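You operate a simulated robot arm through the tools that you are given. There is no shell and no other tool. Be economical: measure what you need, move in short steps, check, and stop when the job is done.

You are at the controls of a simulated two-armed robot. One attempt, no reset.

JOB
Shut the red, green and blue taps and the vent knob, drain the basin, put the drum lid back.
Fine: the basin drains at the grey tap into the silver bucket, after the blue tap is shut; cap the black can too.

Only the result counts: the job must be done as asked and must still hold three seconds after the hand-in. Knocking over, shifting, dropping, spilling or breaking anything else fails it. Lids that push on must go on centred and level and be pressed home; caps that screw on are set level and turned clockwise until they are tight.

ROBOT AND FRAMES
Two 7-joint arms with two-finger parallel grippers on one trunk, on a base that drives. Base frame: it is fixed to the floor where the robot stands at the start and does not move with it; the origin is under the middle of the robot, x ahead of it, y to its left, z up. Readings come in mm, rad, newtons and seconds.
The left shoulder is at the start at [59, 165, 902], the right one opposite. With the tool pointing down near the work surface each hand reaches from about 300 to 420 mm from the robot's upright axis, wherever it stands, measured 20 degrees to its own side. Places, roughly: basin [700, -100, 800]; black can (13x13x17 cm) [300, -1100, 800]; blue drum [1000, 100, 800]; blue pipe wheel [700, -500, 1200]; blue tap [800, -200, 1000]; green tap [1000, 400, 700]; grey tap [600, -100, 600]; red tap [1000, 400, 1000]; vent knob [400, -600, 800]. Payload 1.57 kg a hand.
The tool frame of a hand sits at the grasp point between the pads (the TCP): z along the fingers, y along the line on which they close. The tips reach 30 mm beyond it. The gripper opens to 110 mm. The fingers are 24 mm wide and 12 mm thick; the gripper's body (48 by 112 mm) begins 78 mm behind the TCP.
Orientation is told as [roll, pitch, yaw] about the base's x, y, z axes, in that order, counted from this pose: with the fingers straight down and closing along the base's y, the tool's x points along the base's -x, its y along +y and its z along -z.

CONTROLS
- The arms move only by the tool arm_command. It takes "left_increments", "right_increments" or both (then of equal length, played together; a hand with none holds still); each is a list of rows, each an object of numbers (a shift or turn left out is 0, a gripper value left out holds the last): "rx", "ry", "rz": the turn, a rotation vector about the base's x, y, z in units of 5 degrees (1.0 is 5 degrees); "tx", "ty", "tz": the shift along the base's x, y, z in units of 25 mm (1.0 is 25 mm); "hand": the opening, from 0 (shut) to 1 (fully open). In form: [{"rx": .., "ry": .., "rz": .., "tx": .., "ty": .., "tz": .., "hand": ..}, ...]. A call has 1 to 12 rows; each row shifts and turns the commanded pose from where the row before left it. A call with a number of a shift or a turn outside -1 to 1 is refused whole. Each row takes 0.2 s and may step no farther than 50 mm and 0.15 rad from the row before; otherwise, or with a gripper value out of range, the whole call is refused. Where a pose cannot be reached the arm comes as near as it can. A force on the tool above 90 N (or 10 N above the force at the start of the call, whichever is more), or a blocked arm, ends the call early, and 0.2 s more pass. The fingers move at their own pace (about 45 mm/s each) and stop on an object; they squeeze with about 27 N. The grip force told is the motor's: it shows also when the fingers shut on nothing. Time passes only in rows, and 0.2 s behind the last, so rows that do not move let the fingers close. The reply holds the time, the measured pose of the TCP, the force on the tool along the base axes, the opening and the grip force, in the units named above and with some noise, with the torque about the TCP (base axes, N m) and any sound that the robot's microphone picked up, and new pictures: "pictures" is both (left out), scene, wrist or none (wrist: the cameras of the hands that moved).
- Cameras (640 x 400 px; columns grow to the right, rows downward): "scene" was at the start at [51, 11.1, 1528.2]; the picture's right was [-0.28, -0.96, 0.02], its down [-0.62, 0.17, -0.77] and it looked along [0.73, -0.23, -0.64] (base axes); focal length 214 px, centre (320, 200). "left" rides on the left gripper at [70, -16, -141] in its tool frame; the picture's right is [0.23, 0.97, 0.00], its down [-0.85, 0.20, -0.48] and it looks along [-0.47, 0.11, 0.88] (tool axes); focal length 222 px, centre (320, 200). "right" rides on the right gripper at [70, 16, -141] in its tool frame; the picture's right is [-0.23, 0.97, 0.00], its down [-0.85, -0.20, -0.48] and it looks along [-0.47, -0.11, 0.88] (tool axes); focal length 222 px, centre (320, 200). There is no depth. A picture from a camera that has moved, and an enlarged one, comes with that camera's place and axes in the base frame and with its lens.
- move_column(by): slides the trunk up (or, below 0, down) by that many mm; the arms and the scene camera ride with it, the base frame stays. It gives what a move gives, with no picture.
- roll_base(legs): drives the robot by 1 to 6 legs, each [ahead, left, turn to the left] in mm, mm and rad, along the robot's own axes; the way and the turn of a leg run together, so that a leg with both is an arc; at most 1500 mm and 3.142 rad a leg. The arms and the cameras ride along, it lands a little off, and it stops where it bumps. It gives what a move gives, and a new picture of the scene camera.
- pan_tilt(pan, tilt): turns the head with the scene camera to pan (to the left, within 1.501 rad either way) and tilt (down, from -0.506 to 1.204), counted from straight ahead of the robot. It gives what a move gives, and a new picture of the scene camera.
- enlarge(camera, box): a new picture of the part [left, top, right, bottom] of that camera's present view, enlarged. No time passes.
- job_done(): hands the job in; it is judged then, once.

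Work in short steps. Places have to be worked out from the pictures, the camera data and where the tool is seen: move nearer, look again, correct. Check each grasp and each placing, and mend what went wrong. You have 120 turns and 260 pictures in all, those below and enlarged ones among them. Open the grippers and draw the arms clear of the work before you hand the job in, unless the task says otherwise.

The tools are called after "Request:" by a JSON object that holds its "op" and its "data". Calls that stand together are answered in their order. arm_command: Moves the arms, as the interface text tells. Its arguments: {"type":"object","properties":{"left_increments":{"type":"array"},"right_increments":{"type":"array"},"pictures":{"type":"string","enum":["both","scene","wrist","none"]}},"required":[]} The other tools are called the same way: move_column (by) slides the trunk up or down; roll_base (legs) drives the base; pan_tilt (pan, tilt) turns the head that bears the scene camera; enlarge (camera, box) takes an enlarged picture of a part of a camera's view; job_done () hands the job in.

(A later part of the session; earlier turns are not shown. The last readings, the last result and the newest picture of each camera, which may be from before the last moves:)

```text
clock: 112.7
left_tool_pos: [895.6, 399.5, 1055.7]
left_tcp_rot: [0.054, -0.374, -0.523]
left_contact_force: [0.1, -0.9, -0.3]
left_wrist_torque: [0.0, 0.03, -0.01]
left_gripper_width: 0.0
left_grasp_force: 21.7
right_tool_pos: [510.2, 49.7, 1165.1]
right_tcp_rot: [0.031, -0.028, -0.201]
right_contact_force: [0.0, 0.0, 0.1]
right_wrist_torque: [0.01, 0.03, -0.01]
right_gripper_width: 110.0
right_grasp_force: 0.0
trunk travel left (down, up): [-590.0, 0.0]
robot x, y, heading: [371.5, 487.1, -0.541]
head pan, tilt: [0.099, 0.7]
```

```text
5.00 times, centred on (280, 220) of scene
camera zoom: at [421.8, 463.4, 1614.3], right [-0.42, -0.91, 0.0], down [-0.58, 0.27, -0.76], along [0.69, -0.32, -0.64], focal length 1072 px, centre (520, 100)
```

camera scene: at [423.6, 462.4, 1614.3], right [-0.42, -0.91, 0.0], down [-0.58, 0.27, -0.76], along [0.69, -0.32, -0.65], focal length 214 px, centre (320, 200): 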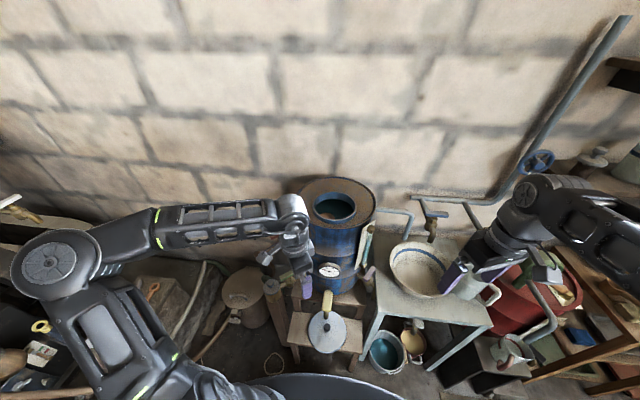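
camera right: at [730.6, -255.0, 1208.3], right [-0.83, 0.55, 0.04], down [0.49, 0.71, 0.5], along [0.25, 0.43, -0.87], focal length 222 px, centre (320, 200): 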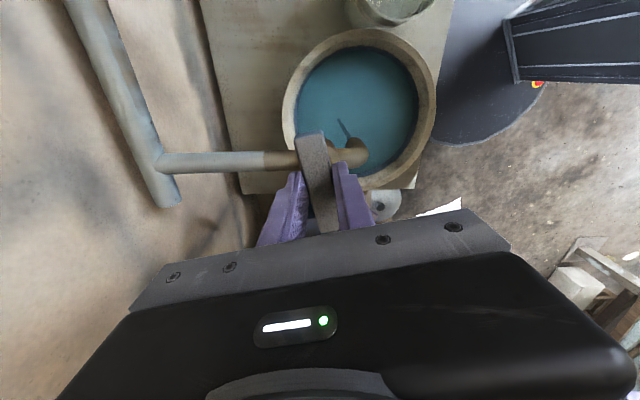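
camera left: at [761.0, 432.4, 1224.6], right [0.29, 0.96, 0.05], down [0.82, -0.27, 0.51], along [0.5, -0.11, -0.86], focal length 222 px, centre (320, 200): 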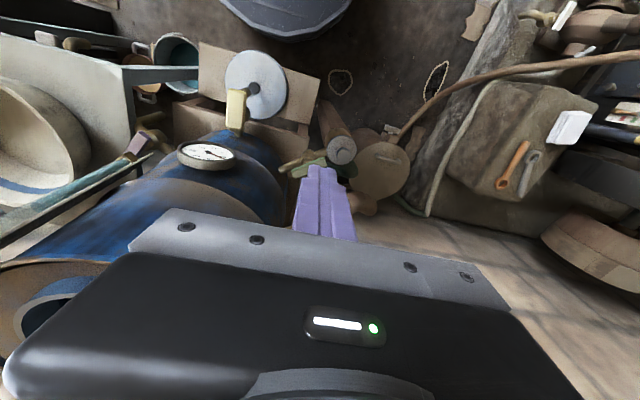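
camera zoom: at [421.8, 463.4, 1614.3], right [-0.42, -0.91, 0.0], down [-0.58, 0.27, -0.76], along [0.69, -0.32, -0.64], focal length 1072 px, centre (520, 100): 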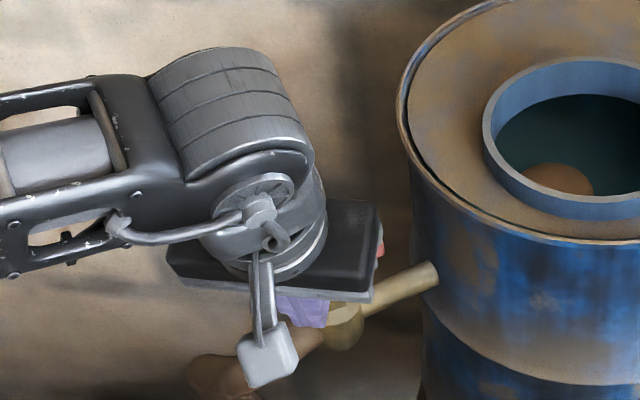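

Tip is at ~[905,394]; I shift 12 mm left for a longer lever arm, then push toward the wall.

Request:
{"op": "arm_command", "data": {"left_increments": [{"ty": 0.48}, {"tx": 0.24}, {"tx": 0.24}, {"tx": 0.24}, {"tx": 0.24}, {"tx": 0.24}, {"tx": 0.24}, {"tx": 0.24}, {"tx": 0.24}], "pictures": "none"}}

Request:
{"op": "enlarge", "data": {"camera": "scene", "box": [230, 180, 330, 260]}}

```text
clock: 114.7
left_tool_pos: [941.4, 412.4, 1055.6]
left_tcp_rot: [0.054, -0.377, -0.527]
left_contact_force: [-3.3, 4.9, 10.4]
left_wrist_torque: [-0.04, -0.01, -0.05]
left_gripper_width: 0.1
left_grasp_force: 21.6
right_tool_pos: [509.1, 51.0, 1166.3]
right_tcp_rot: [0.031, -0.029, -0.202]
right_contact_force: [0.0, -0.6, -0.4]
right_wrist_torque: [0.01, -0.02, 0.0]
right_gripper_width: 109.8
right_grasp_force: 0.0
trunk travel left (down, up): [-590.0, 0.0]
robot x, y, heading: [365.5, 482.9, -0.535]
head pan, tilt: [0.099, 0.7]
```

```text
5.00 times, centred on (280, 220) of scene
camera zoom: at [420.0, 464.5, 1614.5], right [-0.42, -0.91, 0.0], down [-0.58, 0.27, -0.77], along [0.69, -0.32, -0.64], focal length 1072 px, centre (520, 100)
```

zoom: 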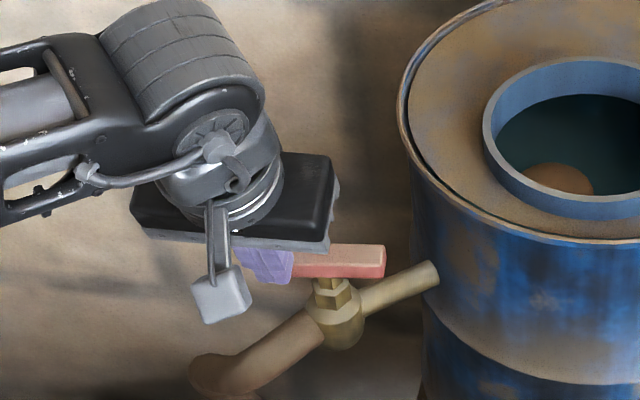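

The red bar is turning clockwise under light force. I keep pushing along the arc.

Request:
{"op": "arm_command", "data": {"left_increments": [{"tx": 0.2, "ty": -0.06}, {"tx": 0.2, "ty": -0.08}, {"tx": 0.2, "ty": -0.1}, {"tx": 0.18, "ty": -0.12}, {"tx": 0.15, "ty": -0.15}, {"tx": 0.12, "ty": -0.17}, {"tx": 0.1, "ty": -0.2}], "pictures": "none"}}

Request:
{"op": "enlarge", "data": {"camera": "scene", "box": [230, 180, 330, 260]}}

```text
clock: 116.3
left_tool_pos: [966.6, 398.9, 1057.1]
left_tcp_rot: [0.06, -0.369, -0.521]
left_contact_force: [-32.5, 37.1, 17.8]
left_wrist_torque: [0.75, 0.79, -0.17]
left_gripper_width: 0.0
left_grasp_force: 21.6
right_tool_pos: [506.2, 54.5, 1168.0]
right_tcp_rot: [0.028, -0.032, -0.199]
right_contact_force: [0.3, -0.4, 0.3]
right_wrist_torque: [0.0, 0.03, -0.01]
right_gripper_width: 110.3
right_grasp_force: 0.1
trunk travel left (down, up): [-590.0, 0.0]
robot x, y, heading: [368.1, 486.4, -0.536]
head pan, tilt: [0.099, 0.7]
```

```text
5.00 times, centred on (280, 220) of scene
camera zoom: at [414.6, 470.2, 1614.8], right [-0.42, -0.91, 0.0], down [-0.58, 0.27, -0.77], along [0.7, -0.32, -0.64], focal length 1072 px, centre (520, 100)
```

zoom: 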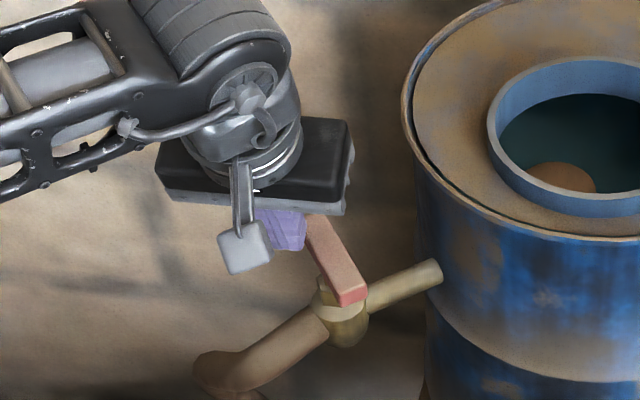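

About 90° turned (now across the pipe) and force is rising. One more sideways push to confirm the stop.

Request:
{"op": "arm_command", "data": {"left_increments": [{"ty": -0.2}, {"ty": -0.2}, {"ty": -0.2}], "pictures": "none"}}

Request:
{"op": "enlarge", "data": {"camera": "scene", "box": [230, 180, 330, 260]}}

```text
clock: 117.1
left_tool_pos: [966.2, 396.7, 1056.7]
left_tcp_rot: [0.091, -0.356, -0.511]
left_contact_force: [-23.0, 34.8, 30.6]
left_wrist_torque: [0.66, 0.49, -0.02]
left_gripper_width: 0.0
left_grasp_force: 21.5
right_tool_pos: [506.0, 54.1, 1167.2]
right_tcp_rot: [0.031, -0.035, -0.197]
right_contact_force: [0.2, -1.2, -0.1]
right_wrist_torque: [0.03, -0.09, 0.0]
right_gripper_width: 110.0
right_grasp_force: 0.1
trunk travel left (down, up): [-590.0, 0.0]
robot x, y, heading: [371.0, 484.8, -0.531]
head pan, tilt: [0.099, 0.7]
stopped in row 3 (left hand): the force on the tool passed its limit at 92 N (the readings are from after the stop); the commanded pose is now the measured one
```

```text
5.00 times, centred on (280, 220) of scene
camera zoom: at [412.1, 468.1, 1615.1], right [-0.42, -0.91, 0.0], down [-0.58, 0.27, -0.77], along [0.7, -0.32, -0.64], focal length 1072 px, centre (520, 100)
```

zoom: 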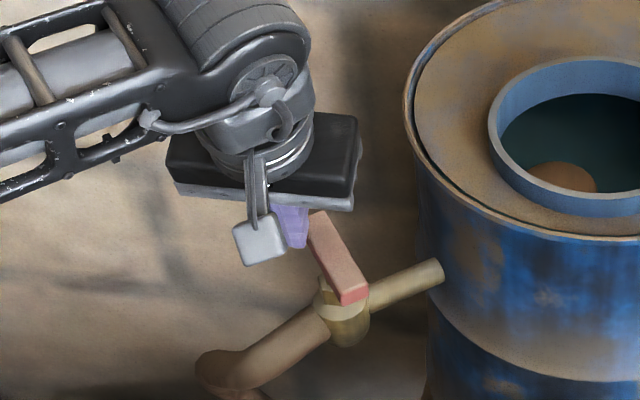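

Firm stop: red is shut. I retreat up and back, tilting the tool to ~50°, then lower the trunk to the green tap's height.

Request:
{"op": "arm_command", "data": {"left_increments": [{"ty": 0.6}, {"tz": 1, "ty": 0.3}, {"tz": 1}, {"tx": -1}, {"tx": -1}, {"tx": -1, "rx": -0.505, "ry": -0.863}, {"tx": -1, "rx": -0.505, "ry": -0.863}, {"tx": -1, "rx": -0.505, "ry": -0.863}, {"tx": -0.5, "rx": -0.505, "ry": -0.863}, {"rx": -0.505, "ry": -0.863}, {"rx": -0.505, "ry": -0.863}], "pictures": "none"}}

Request:
{"op": "move_column", "data": {"by": -290}}

Request:
{"op": "pan_tilt", "data": {"pan": 0.1, "tilt": 0.6}}

Request:
{"op": "enlarge", "data": {"camera": "scene", "box": [210, 160, 330, 260]}}

```text
clock: 119.5
left_tool_pos: [848.2, 397.7, 1117.6]
left_tcp_rot: [0.068, -0.875, -0.507]
left_contact_force: [1.0, -0.3, 1.0]
left_wrist_torque: [0.0, 0.04, 0.04]
left_gripper_width: 0.1
left_grasp_force: 21.4
left hand out of reach, approached as far as the arm can: row 10, 11
right_tool_pos: [511.7, 51.5, 1164.3]
right_tcp_rot: [0.032, -0.027, -0.199]
right_contact_force: [-0.3, 0.3, 0.2]
right_wrist_torque: [0.0, 0.02, -0.01]
right_gripper_width: 109.9
right_grasp_force: 0.0
trunk travel left (down, up): [-590.0, 0.0]
robot x, y, heading: [371.8, 484.1, -0.533]
head pan, tilt: [0.099, 0.7]
```

```text
clock: 122.4
left_tool_pos: [850.0, 397.6, 827.2]
left_tcp_rot: [0.068, -0.874, -0.508]
left_contact_force: [0.0, 0.9, -0.8]
left_wrist_torque: [-0.03, 0.0, -0.02]
left_gripper_width: 0.0
left_grasp_force: 21.5
right_tool_pos: [512.7, 51.7, 875.0]
right_tcp_rot: [0.03, -0.029, -0.201]
right_contact_force: [-0.5, 0.2, 0.9]
right_wrist_torque: [0.02, -0.02, 0.01]
right_gripper_width: 110.0
right_grasp_force: 0.1
trunk travel left (down, up): [-300.0, 290.0]
robot x, y, heading: [371.7, 485.0, -0.534]
head pan, tilt: [0.099, 0.7]
```

```text
clock: 123.1
left_tool_pos: [848.5, 398.1, 826.6]
left_tcp_rot: [0.069, -0.874, -0.506]
left_contact_force: [0.0, 1.0, 0.4]
left_wrist_torque: [-0.02, -0.01, -0.01]
left_gripper_width: 0.0
left_grasp_force: 21.7
right_tool_pos: [511.7, 53.0, 874.1]
right_tcp_rot: [0.031, -0.027, -0.201]
right_contact_force: [0.4, 0.7, -0.7]
right_wrist_torque: [0.0, -0.03, -0.04]
right_gripper_width: 110.0
right_grasp_force: 0.1
trunk travel left (down, up): [-300.0, 290.0]
robot x, y, heading: [368.1, 486.8, -0.537]
head pan, tilt: [0.099, 0.6]
camera scene: at [424.5, 463.1, 1333.0], right [-0.42, -0.91, 0.0], down [-0.51, 0.24, -0.82], along [0.75, -0.35, -0.57], focal length 214 px, centre (320, 200)
```

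scene: 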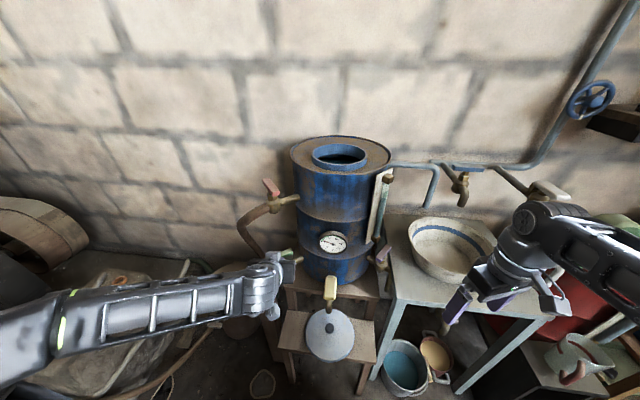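

```text
4.00 times, centred on (270, 210) of scene
camera zoom: at [424.5, 463.1, 1333.0], right [-0.42, -0.91, 0.0], down [-0.51, 0.24, -0.82], along [0.75, -0.35, -0.57], focal length 858 px, centre (520, 160)
```

zoom: 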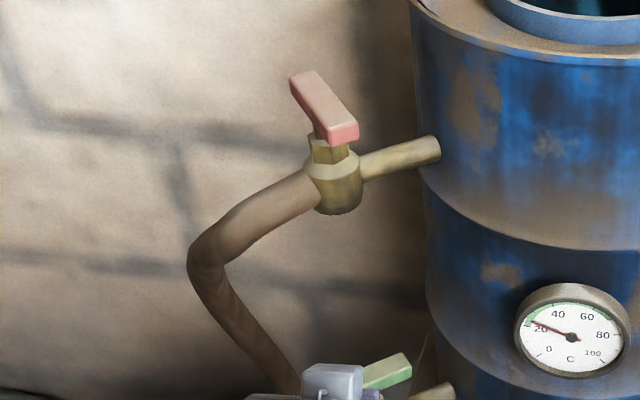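

Red stands across its pipe. The left tool hangs before the green tap; I bring the tip to about [905,398,746] and push toward the wall.

Request:
{"op": "arm_command", "data": {"left_increments": [{"tx": 0.3, "ty": 0.15, "tz": -0.83}, {"tx": 0.4, "ty": 0.15, "tz": -0.83}, {"tx": 0.7, "ty": 0.14, "tz": -0.83}, {}], "pictures": "wrist"}}

Request:
{"op": "enlarge", "data": {"camera": "scene", "box": [230, 210, 330, 290]}}

```text
clock: 124.1
left_tool_pos: [890.8, 401.9, 769.9]
left_tcp_rot: [0.068, -0.872, -0.507]
left_contact_force: [-0.2, -0.3, -0.4]
left_wrist_torque: [0.02, 0.04, -0.03]
left_gripper_width: 0.1
left_grasp_force: 21.6
left hand out of reach, approached as far as the arm can: row 1, 2
right_tool_pos: [511.3, 50.8, 874.3]
right_tcp_rot: [0.03, -0.029, -0.201]
right_contact_force: [0.7, 0.3, 0.4]
right_wrist_torque: [0.0, 0.01, 0.01]
right_gripper_width: 109.9
right_grasp_force: 0.0
trunk travel left (down, up): [-300.0, 290.0]
robot x, y, heading: [369.4, 485.5, -0.534]
head pan, tilt: [0.099, 0.6]
camera left: at [746.2, 452.8, 807.0], right [0.3, 0.94, -0.13], down [0.23, 0.06, 0.97], along [0.93, -0.32, -0.2], focal length 222 px, centre (320, 200)
```

left: 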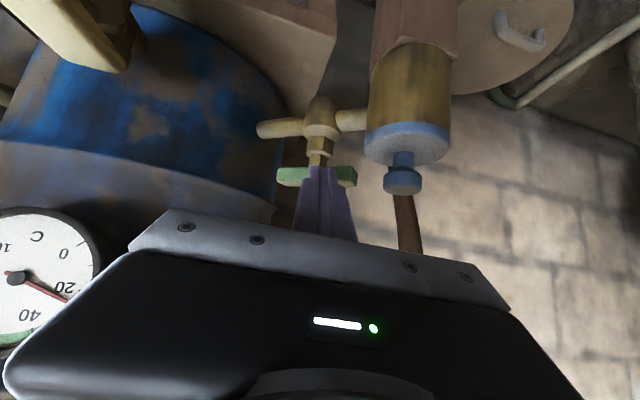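

```text
5.00 times, centred on (280, 250) of scene
camera zoom: at [424.4, 462.9, 1333.0], right [-0.42, -0.91, 0.0], down [-0.51, 0.24, -0.83], along [0.75, -0.35, -0.56], focal length 1072 px, centre (520, -50)
```

zoom: 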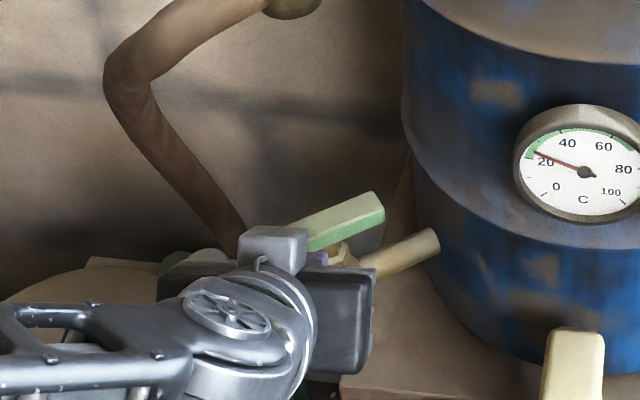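

The tip sits in front of the stem; I shift 20 mm to the left end and push toward the wall.

Request:
{"op": "arm_command", "data": {"left_increments": [{"tx": -0.2, "ty": 0.4}, {"ty": 0.4}, {"tx": 0.24}, {"tx": 0.24}, {"tx": 0.24}, {"tx": 0.24}, {"tx": 0.24}, {"tx": 0.24}], "pictures": "wrist"}}

```text
clock: 125.9
left_tool_pos: [931.7, 418.2, 773.5]
left_tcp_rot: [0.069, -0.874, -0.506]
left_contact_force: [0.6, 1.8, 3.3]
left_wrist_torque: [0.07, -0.04, -0.02]
left_gripper_width: 0.0
left_grasp_force: 21.0
left hand out of reach, approached as far as the arm can: row 1, 2
right_tool_pos: [511.7, 51.6, 875.8]
right_tcp_rot: [0.032, -0.031, -0.201]
right_contact_force: [-0.1, -0.4, 0.5]
right_wrist_torque: [-0.02, 0.01, -0.02]
right_gripper_width: 110.2
right_grasp_force: 0.0
trunk travel left (down, up): [-300.0, 290.0]
robot x, y, heading: [365.9, 485.8, -0.53]
head pan, tilt: [0.099, 0.6]
camera left: at [785.8, 468.8, 809.9], right [0.3, 0.94, -0.13], down [0.23, 0.06, 0.97], along [0.93, -0.32, -0.2], focal length 222 px, centre (320, 200)
```

left: 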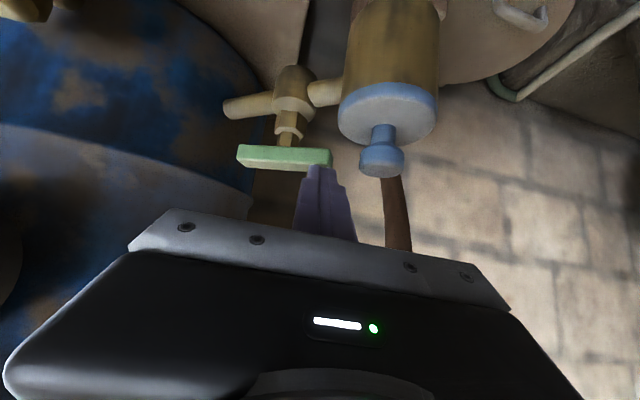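

It's turning. I continue along the arc toward the drum side.

Request:
{"op": "arm_command", "data": {"left_increments": [{"tx": 0.2, "ty": -0.1, "tz": -0.1}, {"tx": 0.2, "ty": -0.12, "tz": -0.1}, {"tx": 0.2, "ty": -0.14}, {"tx": 0.18, "ty": -0.16}, {"tx": 0.15, "ty": -0.2}, {"tx": 0.12, "ty": -0.2}, {"ty": -0.22}], "pictures": "wrist"}}

Request:
{"op": "enlarge", "data": {"camera": "scene", "box": [230, 210, 330, 290]}}

```text
clock: 127.5
left_tool_pos: [954.8, 402.0, 767.3]
left_tcp_rot: [0.071, -0.876, -0.491]
left_contact_force: [-39.2, 70.2, 28.8]
left_wrist_torque: [1.1, 0.47, 0.36]
left_gripper_width: 0.0
left_grasp_force: 21.7
right_tool_pos: [507.6, 57.1, 877.2]
right_tcp_rot: [0.026, -0.034, -0.198]
right_contact_force: [-0.1, 0.3, 1.3]
right_wrist_torque: [0.0, 0.02, -0.01]
right_gripper_width: 110.4
right_grasp_force: 0.0
trunk travel left (down, up): [-300.0, 290.0]
robot x, y, heading: [368.3, 486.5, -0.526]
head pan, tilt: [0.099, 0.6]
camera left: at [809.1, 449.7, 804.6], right [0.28, 0.95, -0.13], down [0.23, 0.07, 0.97], along [0.93, -0.3, -0.2], focal length 222 px, centre (320, 200)
```

left: 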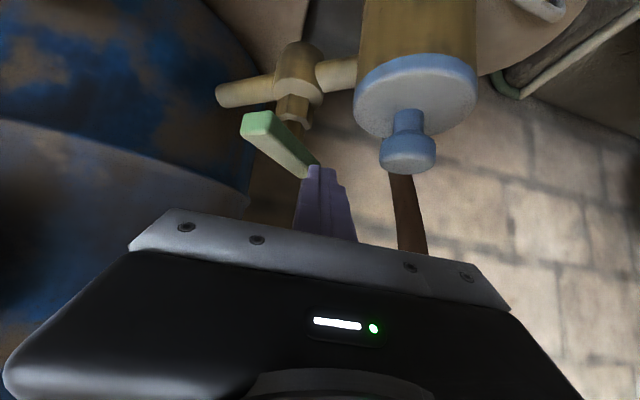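

```text
5.00 times, centred on (280, 250) of scene
camera zoom: at [418.0, 470.7, 1333.6], right [-0.42, -0.91, 0.0], down [-0.51, 0.23, -0.83], along [0.75, -0.35, -0.56], focal length 1072 px, centre (520, -50)
```

zoom: 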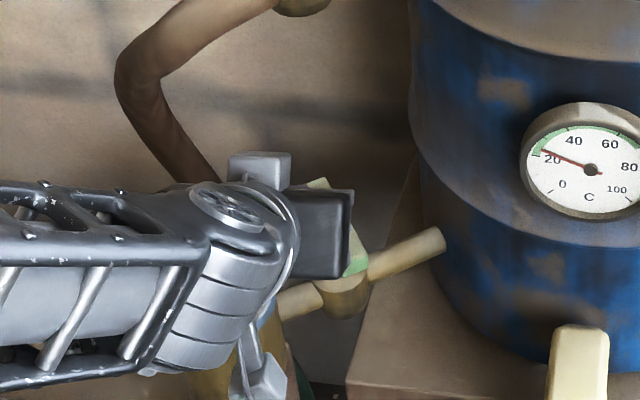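

85 N against the stop, bar across: green is shut. I withdraw along the tool axis and check.

Request:
{"op": "arm_command", "data": {"left_increments": [{"ty": 0.2, "tz": 0.3}, {"tx": -0.2, "ty": 0.1, "tz": 0.6}, {"tx": -0.6, "ty": 0.1, "tz": 0.6}, {"tx": -0.8, "ty": 0.2, "tz": 0.6}, {"tx": -0.8, "ty": 0.2, "tz": 0.6}, {"tx": -0.8, "tz": 0.6}, {"tx": -0.8, "tz": 0.4}], "pictures": "wrist"}}

Request:
{"op": "enlarge", "data": {"camera": "scene", "box": [210, 170, 350, 290]}}

```text
clock: 129.1
left_tool_pos: [857.2, 409.1, 858.9]
left_tcp_rot: [0.069, -0.874, -0.51]
left_contact_force: [-0.3, -0.3, 0.2]
left_wrist_torque: [0.0, 0.0, 0.0]
left_gripper_width: 0.0
left_grasp_force: 20.8
right_tool_pos: [510.7, 51.2, 875.4]
right_tcp_rot: [0.031, -0.03, -0.201]
right_contact_force: [-0.4, 0.9, 0.1]
right_wrist_torque: [-0.03, 0.01, -0.01]
right_gripper_width: 109.8
right_grasp_force: 0.1
trunk travel left (down, up): [-300.0, 290.0]
robot x, y, heading: [368.6, 487.5, -0.528]
head pan, tilt: [0.099, 0.6]
camera left: at [712.1, 459.9, 897.0], right [0.3, 0.94, -0.13], down [0.23, 0.06, 0.97], along [0.93, -0.32, -0.2], focal length 222 px, centre (320, 200)
```

left: 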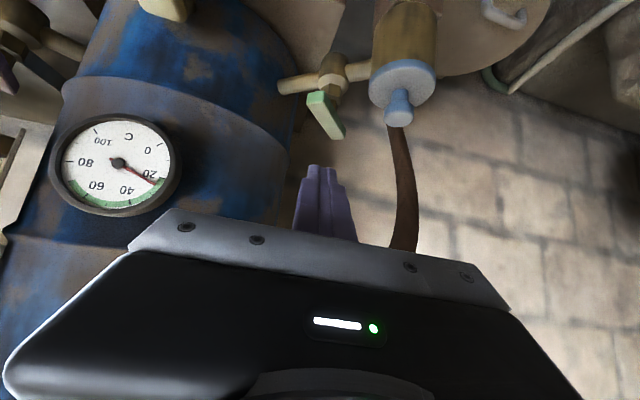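

```text
3.33 times, centred on (280, 230) of scene
camera zoom: at [424.3, 463.2, 1333.0], right [-0.42, -0.91, 0.0], down [-0.51, 0.24, -0.83], along [0.75, -0.35, -0.56], focal length 715 px, centre (453, 100)
```

zoom: 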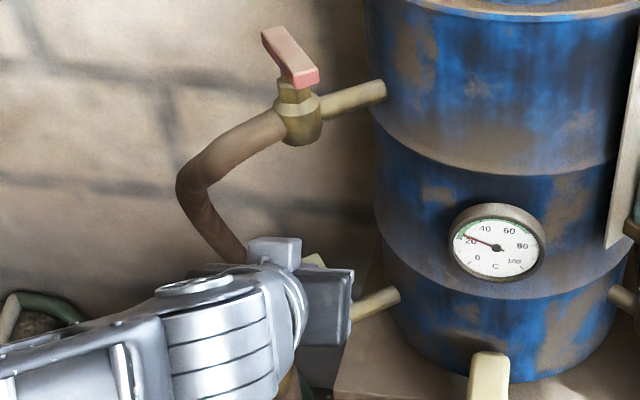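

Green is across and the bottle untouched. Now the lid: at ≈[760,264,~445] on the stool; drum collar ≈[940,158,1072]. I bring the left tool to a 30° tilt, draw back, also tuck the right hand, then drive right ~167 mm.

Request:
{"op": "arm_command", "data": {"left_increments": [{"rx": 0.505, "ry": 0.863, "tx": -0.86, "ty": 0.5, "hand": 0.6}, {"rx": 0.505, "ry": 0.863, "tx": -0.86, "ty": 0.5}, {"rx": 0.505, "ry": 0.863, "tx": -0.86, "ty": 0.5}, {"rx": 0.505, "ry": 0.863, "tx": -0.86, "ty": 0.5}], "right_increments": [{"tx": -0.8, "ty": 0.5}, {"tx": -0.8, "ty": 0.5}, {"tx": -0.5, "ty": 0.3}, {}], "pictures": "none"}}

Request:
{"op": "roll_base", "data": {"legs": [[-10, -167, 0]]}}

Request:
{"op": "move_column", "data": {"by": -250}}

Request:
{"op": "enlarge", "data": {"camera": "left", "box": [0, 0, 640, 400]}}

```text
clock: 130.1
left_tool_pos: [769.7, 459.3, 858.2]
left_tcp_rot: [0.075, -0.524, -0.514]
left_contact_force: [-0.3, 0.4, 0.8]
left_wrist_torque: [-0.02, -0.05, 0.02]
left_gripper_width: 66.0
left_grasp_force: 0.0
right_tool_pos: [457.5, 86.9, 874.7]
right_tcp_rot: [0.03, -0.028, -0.201]
right_contact_force: [-0.4, 1.0, 0.4]
right_wrist_torque: [0.02, 0.0, 0.03]
right_gripper_width: 110.0
right_grasp_force: 0.1
trunk travel left (down, up): [-300.0, 290.0]
robot x, y, heading: [370.5, 486.1, -0.534]
head pan, tilt: [0.099, 0.6]
```

```text
clock: 131.6
left_tool_pos: [678.2, 320.7, 859.4]
left_tcp_rot: [0.076, -0.525, -0.511]
left_contact_force: [0.3, -0.2, -0.5]
left_wrist_torque: [0.06, 0.03, 0.01]
left_gripper_width: 66.2
left_grasp_force: 0.0
right_tool_pos: [365.3, -52.3, 875.7]
right_tcp_rot: [0.032, -0.031, -0.198]
right_contact_force: [-0.3, -0.2, 0.5]
right_wrist_torque: [-0.01, 0.0, -0.01]
right_gripper_width: 109.9
right_grasp_force: 0.1
trunk travel left (down, up): [-300.0, 290.0]
robot x, y, heading: [275.3, 349.9, -0.529]
head pan, tilt: [0.099, 0.6]
camera scene: at [331.5, 325.1, 1333.0], right [-0.42, -0.91, 0.0], down [-0.51, 0.24, -0.83], along [0.75, -0.35, -0.56], focal length 214 px, centre (320, 200)
```

scene: 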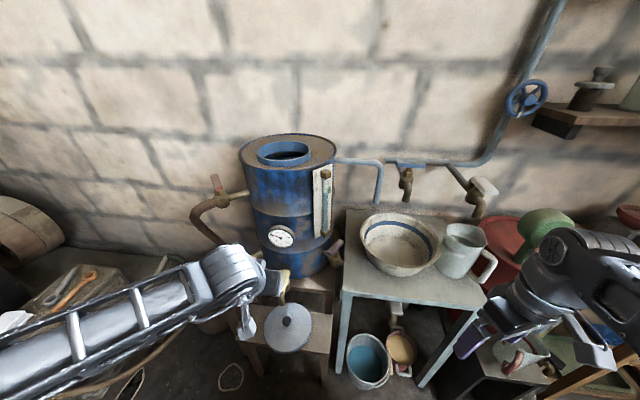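

```text
clock: 134.1
left_tool_pos: [679.0, 321.4, 609.5]
left_tcp_rot: [0.078, -0.526, -0.512]
left_contact_force: [-0.4, 0.0, 0.1]
left_wrist_torque: [0.0, 0.01, 0.01]
left_gripper_width: 65.9
left_grasp_force: 0.1
right_tool_pos: [366.8, -50.8, 625.8]
right_tcp_rot: [0.031, -0.029, -0.2]
right_contact_force: [-0.6, 1.3, -0.2]
right_wrist_torque: [-0.02, 0.01, -0.01]
right_gripper_width: 109.8
right_grasp_force: 0.1
trunk travel left (down, up): [-50.0, 540.0]
robot x, y, heading: [273.7, 350.6, -0.527]
head pan, tilt: [0.099, 0.6]
```

```text
1.00 times, centred on (320, 200) of left (not enlarged: the box is as wide or as high as the picture)
camera zoom: at [552.1, 361.7, 696.5], right [0.27, 0.96, -0.05], down [0.51, -0.1, 0.85], along [0.82, -0.26, -0.52], focal length 222 px, centre (320, 200)
```

zoom: 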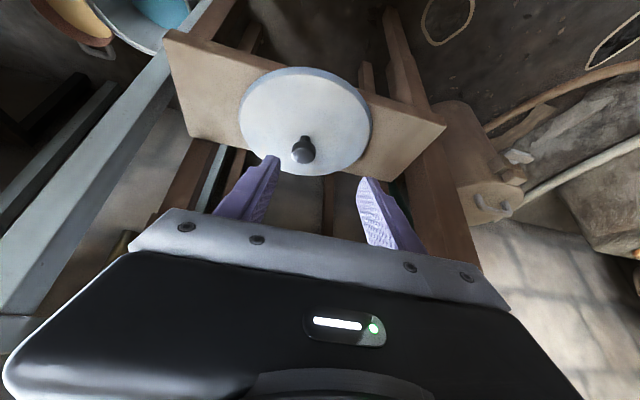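

Knob top triangulates to [764,265,478]. I move to above it (z≈540).

Request:
{"op": "arm_command", "data": {"left_increments": [{"tx": 0.61, "ty": -0.41, "tz": -0.5}, {"tx": 0.61, "ty": -0.41, "tz": -0.5}, {"tx": 0.61, "ty": -0.41, "tz": -0.5}, {"tx": 0.61, "ty": -0.41, "tz": -0.5}, {"tx": 0.61, "ty": -0.41, "tz": -0.6}, {}], "pictures": "both"}}

```text
clock: 135.5
left_tool_pos: [754.1, 269.9, 543.2]
left_tcp_rot: [0.077, -0.526, -0.512]
left_contact_force: [0.4, -0.8, -0.6]
left_wrist_torque: [0.01, 0.01, -0.03]
left_gripper_width: 65.9
left_grasp_force: 0.2
right_tool_pos: [366.5, -52.7, 624.6]
right_tcp_rot: [0.032, -0.029, -0.199]
right_contact_force: [0.1, 0.4, -0.3]
right_wrist_torque: [0.02, 0.02, 0.01]
right_gripper_width: 109.8
right_grasp_force: 0.2
trunk travel left (down, up): [-50.0, 540.0]
robot x, y, heading: [275.5, 348.0, -0.528]
head pan, tilt: [0.099, 0.6]
camera scene: at [331.7, 325.5, 1083.0], right [-0.42, -0.91, 0.0], down [-0.51, 0.24, -0.83], along [0.75, -0.35, -0.56], focal length 214 px, centre (320, 200)
camera left: at [627.8, 311.1, 631.0], right [0.27, 0.96, -0.05], down [0.51, -0.1, 0.85], along [0.82, -0.26, -0.52], focal length 222 px, centre (320, 200)
```

scene: 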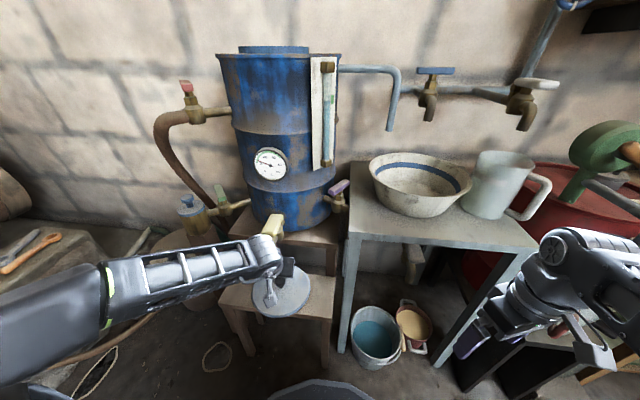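
left: 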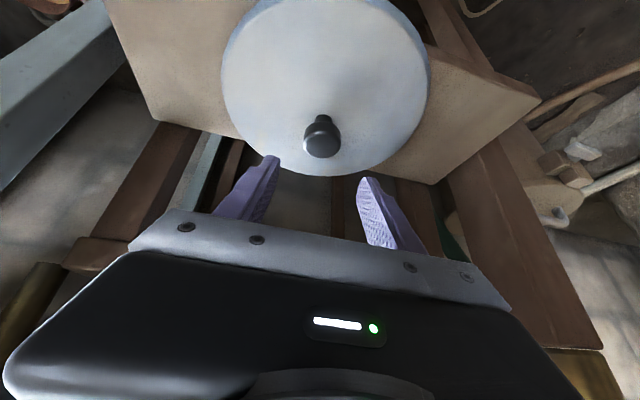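

Aligned. I descend 52 mm and close on the knob.

Request:
{"op": "arm_command", "data": {"left_increments": [{"tx": 0.1, "tz": -0.7}, {"tx": 0.1, "tz": -0.7}, {"tz": -0.6}, {}, {"hand": 0}, {"hand": 0}, {"hand": 0}, {"hand": 0}], "pictures": "wrist"}}

```text
clock: 137.3
left_tool_pos: [759.8, 270.4, 494.2]
left_tcp_rot: [0.078, -0.525, -0.512]
left_contact_force: [-0.1, -0.9, -0.3]
left_wrist_torque: [0.0, -0.07, -0.04]
left_gripper_width: 32.7
left_grasp_force: 27.2
right_tool_pos: [366.1, -51.8, 626.0]
right_tcp_rot: [0.032, -0.027, -0.198]
right_contact_force: [-0.3, -0.1, 0.5]
right_wrist_torque: [0.01, -0.02, -0.02]
right_gripper_width: 110.1
right_grasp_force: 0.1
trunk travel left (down, up): [-50.0, 540.0]
robot x, y, heading: [274.6, 349.0, -0.53]
head pan, tilt: [0.099, 0.6]
camera left: at [632.8, 311.2, 582.3], right [0.27, 0.96, -0.05], down [0.51, -0.1, 0.85], along [0.82, -0.26, -0.52], focal length 222 px, centre (320, 200)
```

left: 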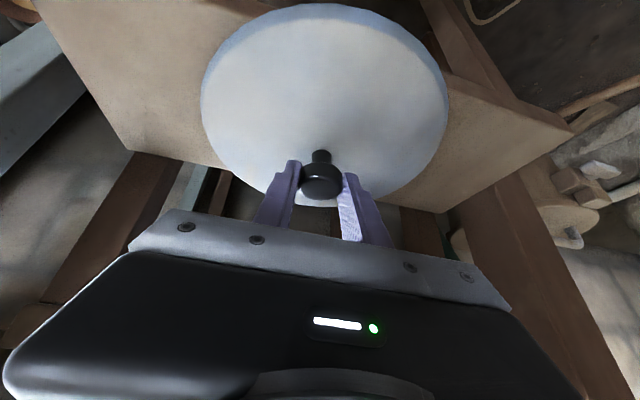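

Knob gripped at 33 mm. The yellow tap overhangs the lid, so I lift only 20 mm first and check, then back the base away before raising.

Request:
{"op": "arm_command", "data": {"left_increments": [{"tz": 0.4}, {"tz": 0.4}, {}], "pictures": "both"}}

```text
clock: 138.1
left_tool_pos: [758.9, 270.4, 513.8]
left_tcp_rot: [0.077, -0.52, -0.512]
left_contact_force: [-7.8, 2.1, -9.1]
left_wrist_torque: [-0.37, -0.75, 0.05]
left_gripper_width: 33.2
left_grasp_force: 26.8
right_tool_pos: [366.8, -52.2, 625.2]
right_tcp_rot: [0.032, -0.028, -0.197]
right_contact_force: [0.1, 0.0, 0.1]
right_wrist_torque: [0.02, -0.05, 0.0]
right_gripper_width: 110.1
right_grasp_force: 0.0
trunk travel left (down, up): [-50.0, 540.0]
robot x, y, heading: [274.4, 349.6, -0.528]
head pan, tilt: [0.099, 0.6]
camera scene: at [331.8, 325.6, 1082.8], right [-0.42, -0.91, 0.0], down [-0.51, 0.24, -0.82], along [0.75, -0.35, -0.57], focal length 214 px, centre (320, 200)
camera left: at [632.7, 311.0, 600.9], right [0.27, 0.96, -0.05], down [0.51, -0.1, 0.85], along [0.82, -0.26, -0.52], focal length 222 px, centre (320, 200)
```

scene: 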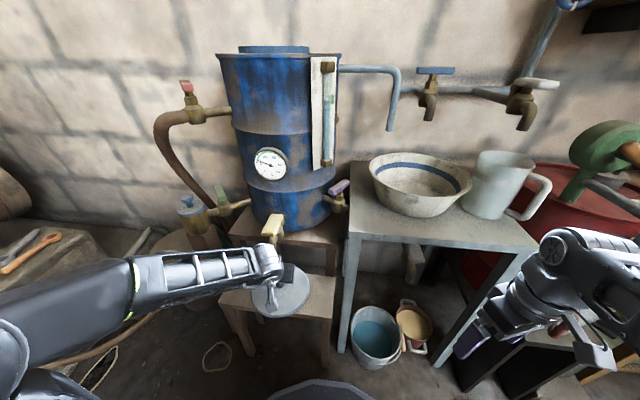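
left: 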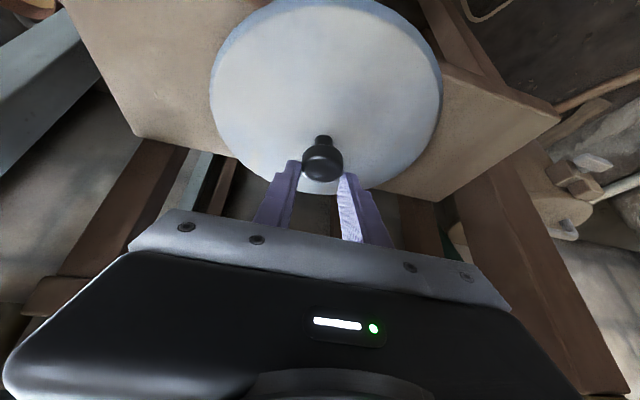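

Load is partly carried. I lift another 15 mm and inspect the lid's attitude.

Request:
{"op": "arm_command", "data": {"left_increments": [{"tz": 0.3}, {"tz": 0.3}, {}], "pictures": "wrist"}}

Request:
{"op": "enlarge", "data": {"camera": "scene", "box": [210, 200, 360, 340]}}

```text
clock: 138.9
left_tool_pos: [754.4, 273.1, 527.3]
left_tcp_rot: [0.079, -0.518, -0.511]
left_contact_force: [-40.4, 24.0, -22.1]
left_wrist_torque: [-2.39, -3.79, 0.2]
left_gripper_width: 32.8
left_grasp_force: 26.6
right_tool_pos: [365.3, -50.7, 626.8]
right_tcp_rot: [0.029, -0.031, -0.198]
right_contact_force: [-0.6, -0.5, 0.4]
right_wrist_torque: [0.01, -0.01, 0.0]
right_gripper_width: 110.0
right_grasp_force: 0.0
trunk travel left (down, up): [-50.0, 540.0]
robot x, y, heading: [275.2, 351.8, -0.527]
head pan, tilt: [0.099, 0.6]
camera left: at [629.7, 313.4, 615.5], right [0.27, 0.96, -0.05], down [0.51, -0.1, 0.85], along [0.81, -0.25, -0.52], focal length 222 px, centre (320, 200)
```

left: 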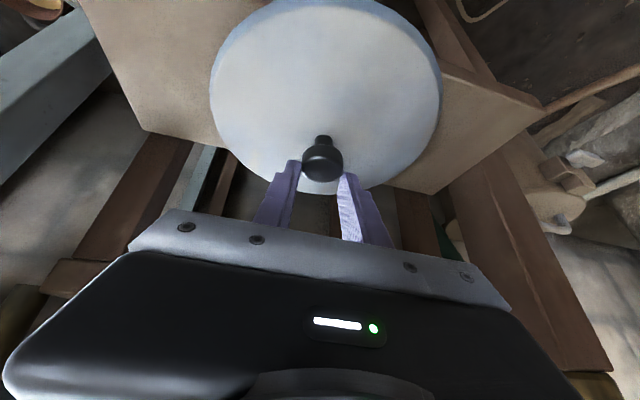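

```text
2.86 times, centred on (285, 270) of scene
camera zoom: at [330.1, 327.1, 1083.2], right [-0.42, -0.91, 0.0], down [-0.51, 0.24, -0.83], along [0.75, -0.35, -0.56], focal length 613 px, centre (420, 0)
```

zoom: 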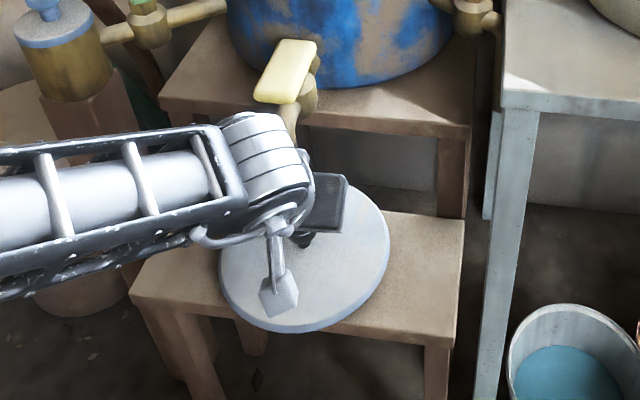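

The hand is bearing against the yellow tap's spout. I back the base straight off 170 mm with the lid just off the stool.

Request:
{"op": "roll_base", "data": {"legs": [[-170, 0, 0]]}}

Request:
{"op": "enlarge", "data": {"camera": "scene", "box": [210, 160, 390, 340]}}

```text
clock: 140.4
left_tool_pos: [610.2, 358.4, 529.2]
left_tcp_rot: [0.077, -0.526, -0.51]
left_contact_force: [-0.5, 0.8, -2.7]
left_wrist_torque: [-0.01, 0.03, 0.0]
left_gripper_width: 32.9
left_grasp_force: 27.4
right_tool_pos: [217.2, 35.7, 624.6]
right_tcp_rot: [0.031, -0.029, -0.195]
right_contact_force: [-1.3, -0.5, 0.0]
right_wrist_torque: [0.02, 0.02, -0.01]
right_gripper_width: 110.2
right_grasp_force: 0.1
trunk travel left (down, up): [-50.0, 540.0]
robot x, y, heading: [127.2, 438.9, -0.531]
head pan, tilt: [0.099, 0.6]
camera scene: at [183.1, 412.9, 1083.0], right [-0.42, -0.91, 0.0], down [-0.51, 0.24, -0.82], along [0.75, -0.34, -0.57], focal length 214 px, centre (320, 200)
```

scene: 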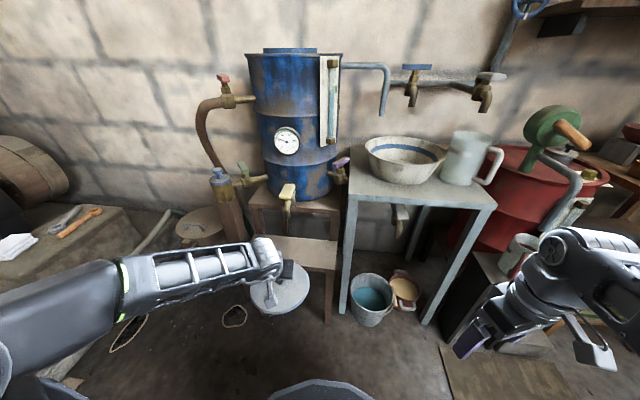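

```text
2.22 times, centred on (300, 250) of scene
camera zoom: at [183.1, 412.9, 1083.0], right [-0.42, -0.91, 0.0], down [-0.51, 0.24, -0.82], along [0.75, -0.34, -0.57], focal length 477 px, centre (364, 89)
```

zoom: 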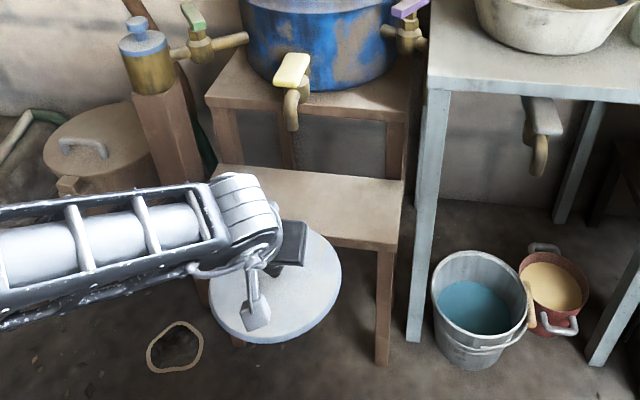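

The lid is carried cleanly; stool and tap undisturbed. I raise the trunk fully, then check lid attitude and collar position.

Request:
{"op": "move_column", "data": {"by": 400}}

Request:
{"op": "move_column", "data": {"by": 140}}

Request:
{"op": "arm_command", "data": {"left_increments": [{"tz": 0.8}, {"tz": 0.8}, {"tz": 0.8}, {"tz": 0.8}, {"tz": 0.8}, {}], "pictures": "both"}}

Request:
{"op": "enlarge", "data": {"camera": "scene", "box": [200, 140, 380, 280]}}

```text
clock: 144.2
left_tool_pos: [611.3, 358.7, 929.7]
left_tcp_rot: [0.077, -0.526, -0.51]
left_contact_force: [-0.9, -0.5, -3.0]
left_wrist_torque: [-0.03, 0.02, 0.01]
left_gripper_width: 32.9
left_grasp_force: 27.0
right_tool_pos: [218.7, 35.4, 1025.6]
right_tcp_rot: [0.032, -0.027, -0.197]
right_contact_force: [0.0, 0.3, -0.1]
right_wrist_torque: [0.0, 0.0, -0.02]
right_gripper_width: 110.0
right_grasp_force: 0.1
trunk travel left (down, up): [-450.0, 140.0]
robot x, y, heading: [128.1, 438.0, -0.53]
head pan, tilt: [0.099, 0.6]
```

```text
clock: 145.9
left_tool_pos: [609.9, 357.9, 1070.0]
left_tcp_rot: [0.076, -0.525, -0.509]
left_contact_force: [-0.4, 0.6, -2.0]
left_wrist_torque: [-0.01, 0.03, 0.0]
left_gripper_width: 32.8
left_grasp_force: 27.3
right_tool_pos: [217.3, 36.3, 1164.8]
right_tcp_rot: [0.032, -0.027, -0.197]
right_contact_force: [0.1, 0.7, 0.2]
right_wrist_torque: [-0.03, 0.03, -0.05]
right_gripper_width: 109.9
right_grasp_force: 0.0
trunk travel left (down, up): [-590.0, 0.0]
robot x, y, heading: [123.5, 433.7, -0.529]
head pan, tilt: [0.099, 0.6]
```

```text
clock: 147.3
left_tool_pos: [611.5, 356.3, 1168.9]
left_tcp_rot: [0.077, -0.527, -0.51]
left_contact_force: [-0.1, -1.0, -2.9]
left_wrist_torque: [0.02, 0.03, 0.02]
left_gripper_width: 33.1
left_grasp_force: 27.5
right_tool_pos: [218.3, 35.8, 1165.4]
right_tcp_rot: [0.031, -0.027, -0.198]
right_contact_force: [-0.4, -0.1, 0.0]
right_wrist_torque: [-0.01, 0.03, -0.01]
right_gripper_width: 110.0
right_grasp_force: 0.0
trunk travel left (down, up): [-590.0, 0.0]
robot x, y, heading: [124.6, 434.9, -0.532]
head pan, tilt: [0.099, 0.6]
camera scene: at [183.3, 412.8, 1623.0], right [-0.42, -0.91, 0.0], down [-0.51, 0.24, -0.82], along [0.75, -0.34, -0.57], focal length 214 px, centre (320, 200)
camera left: at [484.9, 397.5, 1256.2], right [0.27, 0.96, -0.05], down [0.51, -0.1, 0.85], along [0.82, -0.26, -0.52], focal length 222 px, centre (320, 200)
```

scene: 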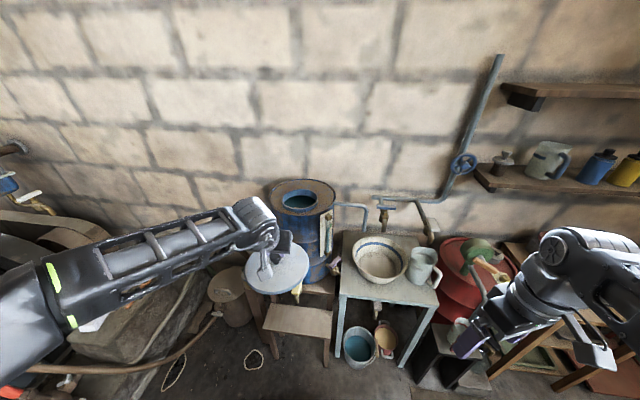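
left: 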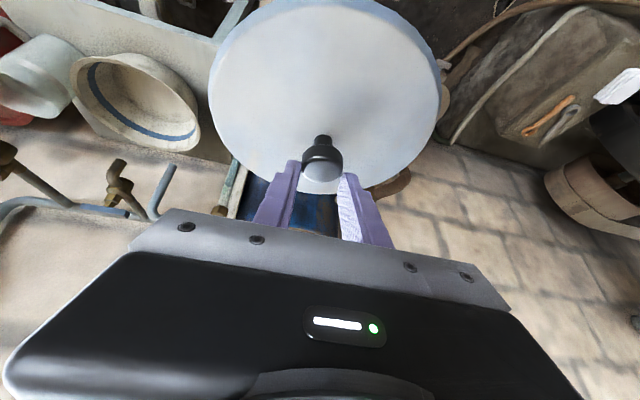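

```text
2.86 times, centred on (290, 210) of scene
camera zoom: at [183.3, 412.8, 1623.0], right [-0.42, -0.91, 0.0], down [-0.51, 0.24, -0.82], along [0.75, -0.34, -0.57], focal length 613 px, centre (406, 171)
```

zoom: 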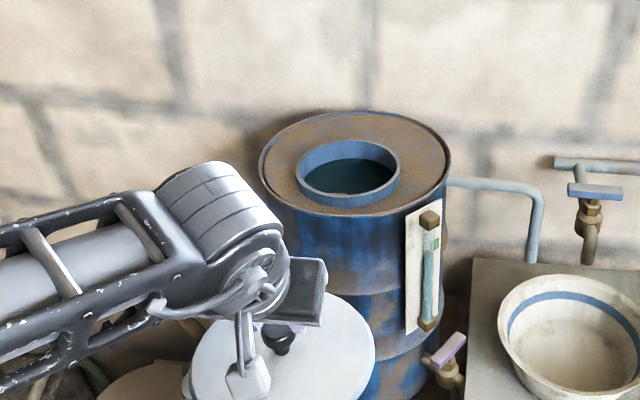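

Collar top is about [913,172,1099]. I raise the hand 30 mm more and drive 195 mm ahead, keeping short of stool and bucket.

Request:
{"op": "arm_command", "data": {"left_increments": [{"tz": 0.6}, {"tz": 0.6}], "pictures": "none"}}

Request:
{"op": "roll_base", "data": {"legs": [[195, 0, 0]]}}

Request:
{"op": "enlarge", "data": {"camera": "scene", "box": [200, 140, 400, 300]}}

Request:
{"op": "enlarge", "data": {"camera": "left", "box": [0, 0, 640, 400]}}

```text
clock: 147.9
left_tool_pos: [610.4, 357.3, 1200.1]
left_tcp_rot: [0.076, -0.524, -0.51]
left_contact_force: [-1.2, 0.4, -2.4]
left_wrist_torque: [0.03, 0.0, 0.01]
left_gripper_width: 32.7
left_grasp_force: 27.2
right_tool_pos: [218.6, 35.8, 1165.9]
right_tcp_rot: [0.03, -0.03, -0.199]
right_contact_force: [-0.1, 0.2, 0.5]
right_wrist_torque: [-0.03, 0.0, 0.0]
right_gripper_width: 110.0
right_grasp_force: 0.0
trunk travel left (down, up): [-590.0, 0.0]
robot x, y, heading: [126.4, 434.0, -0.527]
head pan, tilt: [0.099, 0.6]
```

```text
clock: 149.5
left_tool_pos: [777.9, 260.2, 1198.7]
left_tcp_rot: [0.076, -0.523, -0.512]
left_contact_force: [0.3, -0.3, -3.1]
left_wrist_torque: [0.03, 0.05, 0.0]
left_gripper_width: 32.8
left_grasp_force: 27.4
right_tool_pos: [383.5, -61.5, 1164.6]
right_tcp_rot: [0.032, -0.027, -0.2]
right_contact_force: [0.6, 0.0, -0.1]
right_wrist_torque: [0.01, 0.03, 0.03]
right_gripper_width: 110.1
right_grasp_force: 0.1
trunk travel left (down, up): [-590.0, 0.0]
robot x, y, heading: [293.2, 342.6, -0.53]
head pan, tilt: [0.099, 0.6]
camera scene: at [349.9, 314.9, 1622.9], right [-0.42, -0.91, 0.0], down [-0.51, 0.24, -0.82], along [0.75, -0.35, -0.57], focal length 214 px, centre (320, 200)
```

scene: 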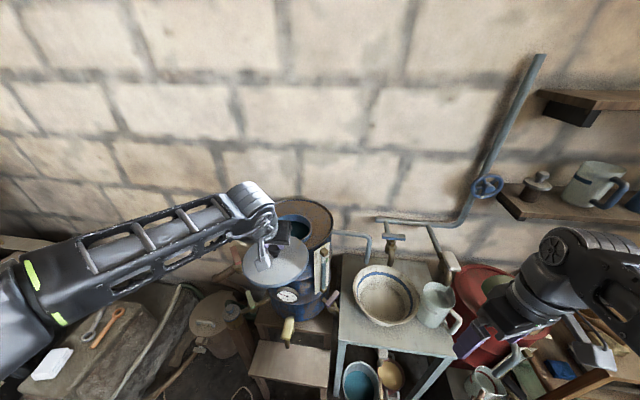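

```text
2.50 times, centred on (300, 220) of scene
camera zoom: at [349.9, 314.9, 1622.9], right [-0.42, -0.91, 0.0], down [-0.51, 0.24, -0.82], along [0.75, -0.35, -0.57], focal length 536 px, centre (370, 150)
```

zoom: 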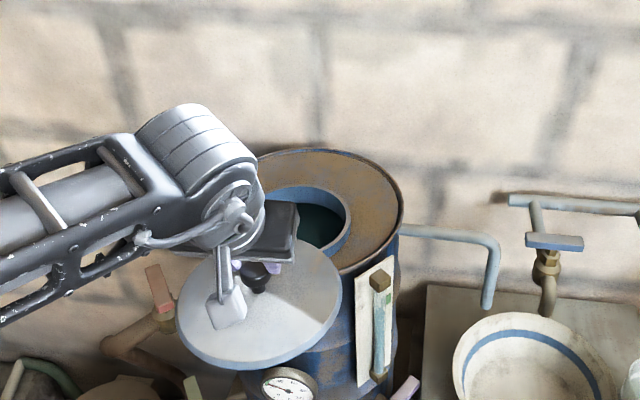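

```text
1.00 times, centred on (320, 200) of left (not enlarged: the box is as wide or as high as the picture)
camera zoom: at [650.9, 299.2, 1286.1], right [0.27, 0.96, -0.05], down [0.51, -0.1, 0.85], along [0.82, -0.26, -0.52], focal length 222 px, centre (320, 200)
```

zoom: 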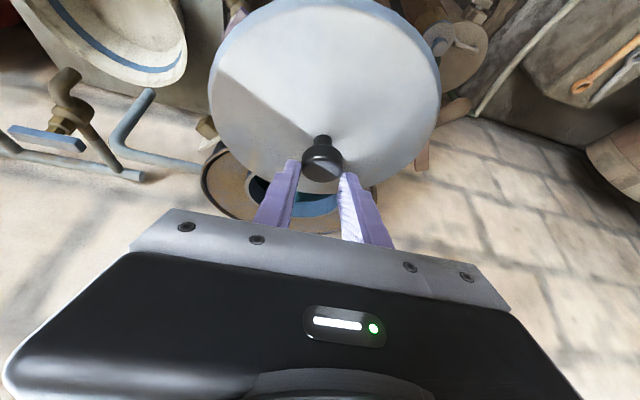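

Verified: collar centre [913,172,1099] fits this view, lid centre ≈[786,255], surface ~75–80 mm below the TCP. I raise 15 mm and move the lid over the collar.

Request:
{"op": "arm_command", "data": {"left_increments": [{"tz": 0.6}, {"tx": 0.7, "ty": -0.47}, {"tx": 0.7, "ty": -0.47}, {"tx": 0.7, "ty": -0.47}, {"tx": 0.7, "ty": -0.47}, {"tx": 0.7, "ty": -0.47}, {"tx": 0.8, "ty": -0.5}, {"tx": 0.78, "ty": -0.47}, {}, {}], "pictures": "wrist"}}

Request:
{"op": "enlarge", "data": {"camera": "scene", "box": [220, 140, 380, 270]}}

```text
clock: 151.7
left_tool_pos: [905.4, 174.5, 1214.0]
left_tcp_rot: [0.077, -0.524, -0.512]
left_contact_force: [-0.2, 0.5, -2.6]
left_wrist_torque: [0.02, 0.01, -0.02]
left_gripper_width: 32.7
left_grasp_force: 27.2
right_tool_pos: [381.9, -62.7, 1165.3]
right_tcp_rot: [0.032, -0.028, -0.198]
right_contact_force: [0.7, 0.2, 0.1]
right_wrist_torque: [-0.01, 0.0, 0.02]
right_gripper_width: 109.9
right_grasp_force: 0.0
trunk travel left (down, up): [-590.0, 0.0]
robot x, y, heading: [295.6, 337.0, -0.532]
head pan, tilt: [0.099, 0.6]
camera left: at [778.3, 215.8, 1301.6], right [0.27, 0.96, -0.05], down [0.51, -0.1, 0.85], along [0.82, -0.26, -0.52], focal length 222 px, centre (320, 200)
```

left: 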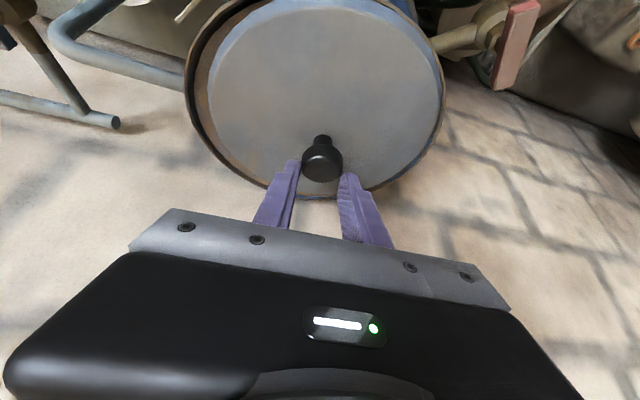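

```text
3.08 times, centred on (300, 205) of scene
camera zoom: at [348.9, 315.4, 1622.9], right [-0.42, -0.91, 0.0], down [-0.51, 0.24, -0.82], along [0.75, -0.35, -0.57], focal length 660 px, centre (382, 185)
```

zoom: 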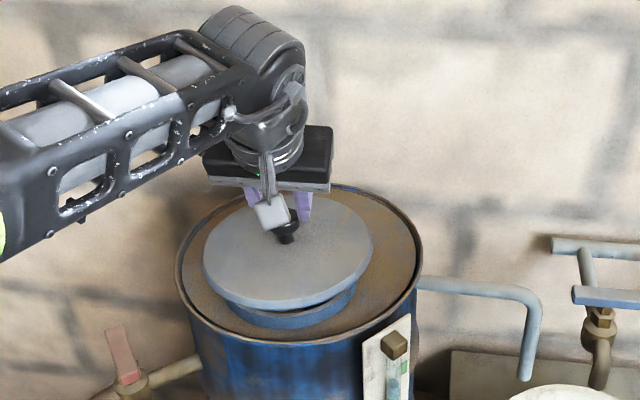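

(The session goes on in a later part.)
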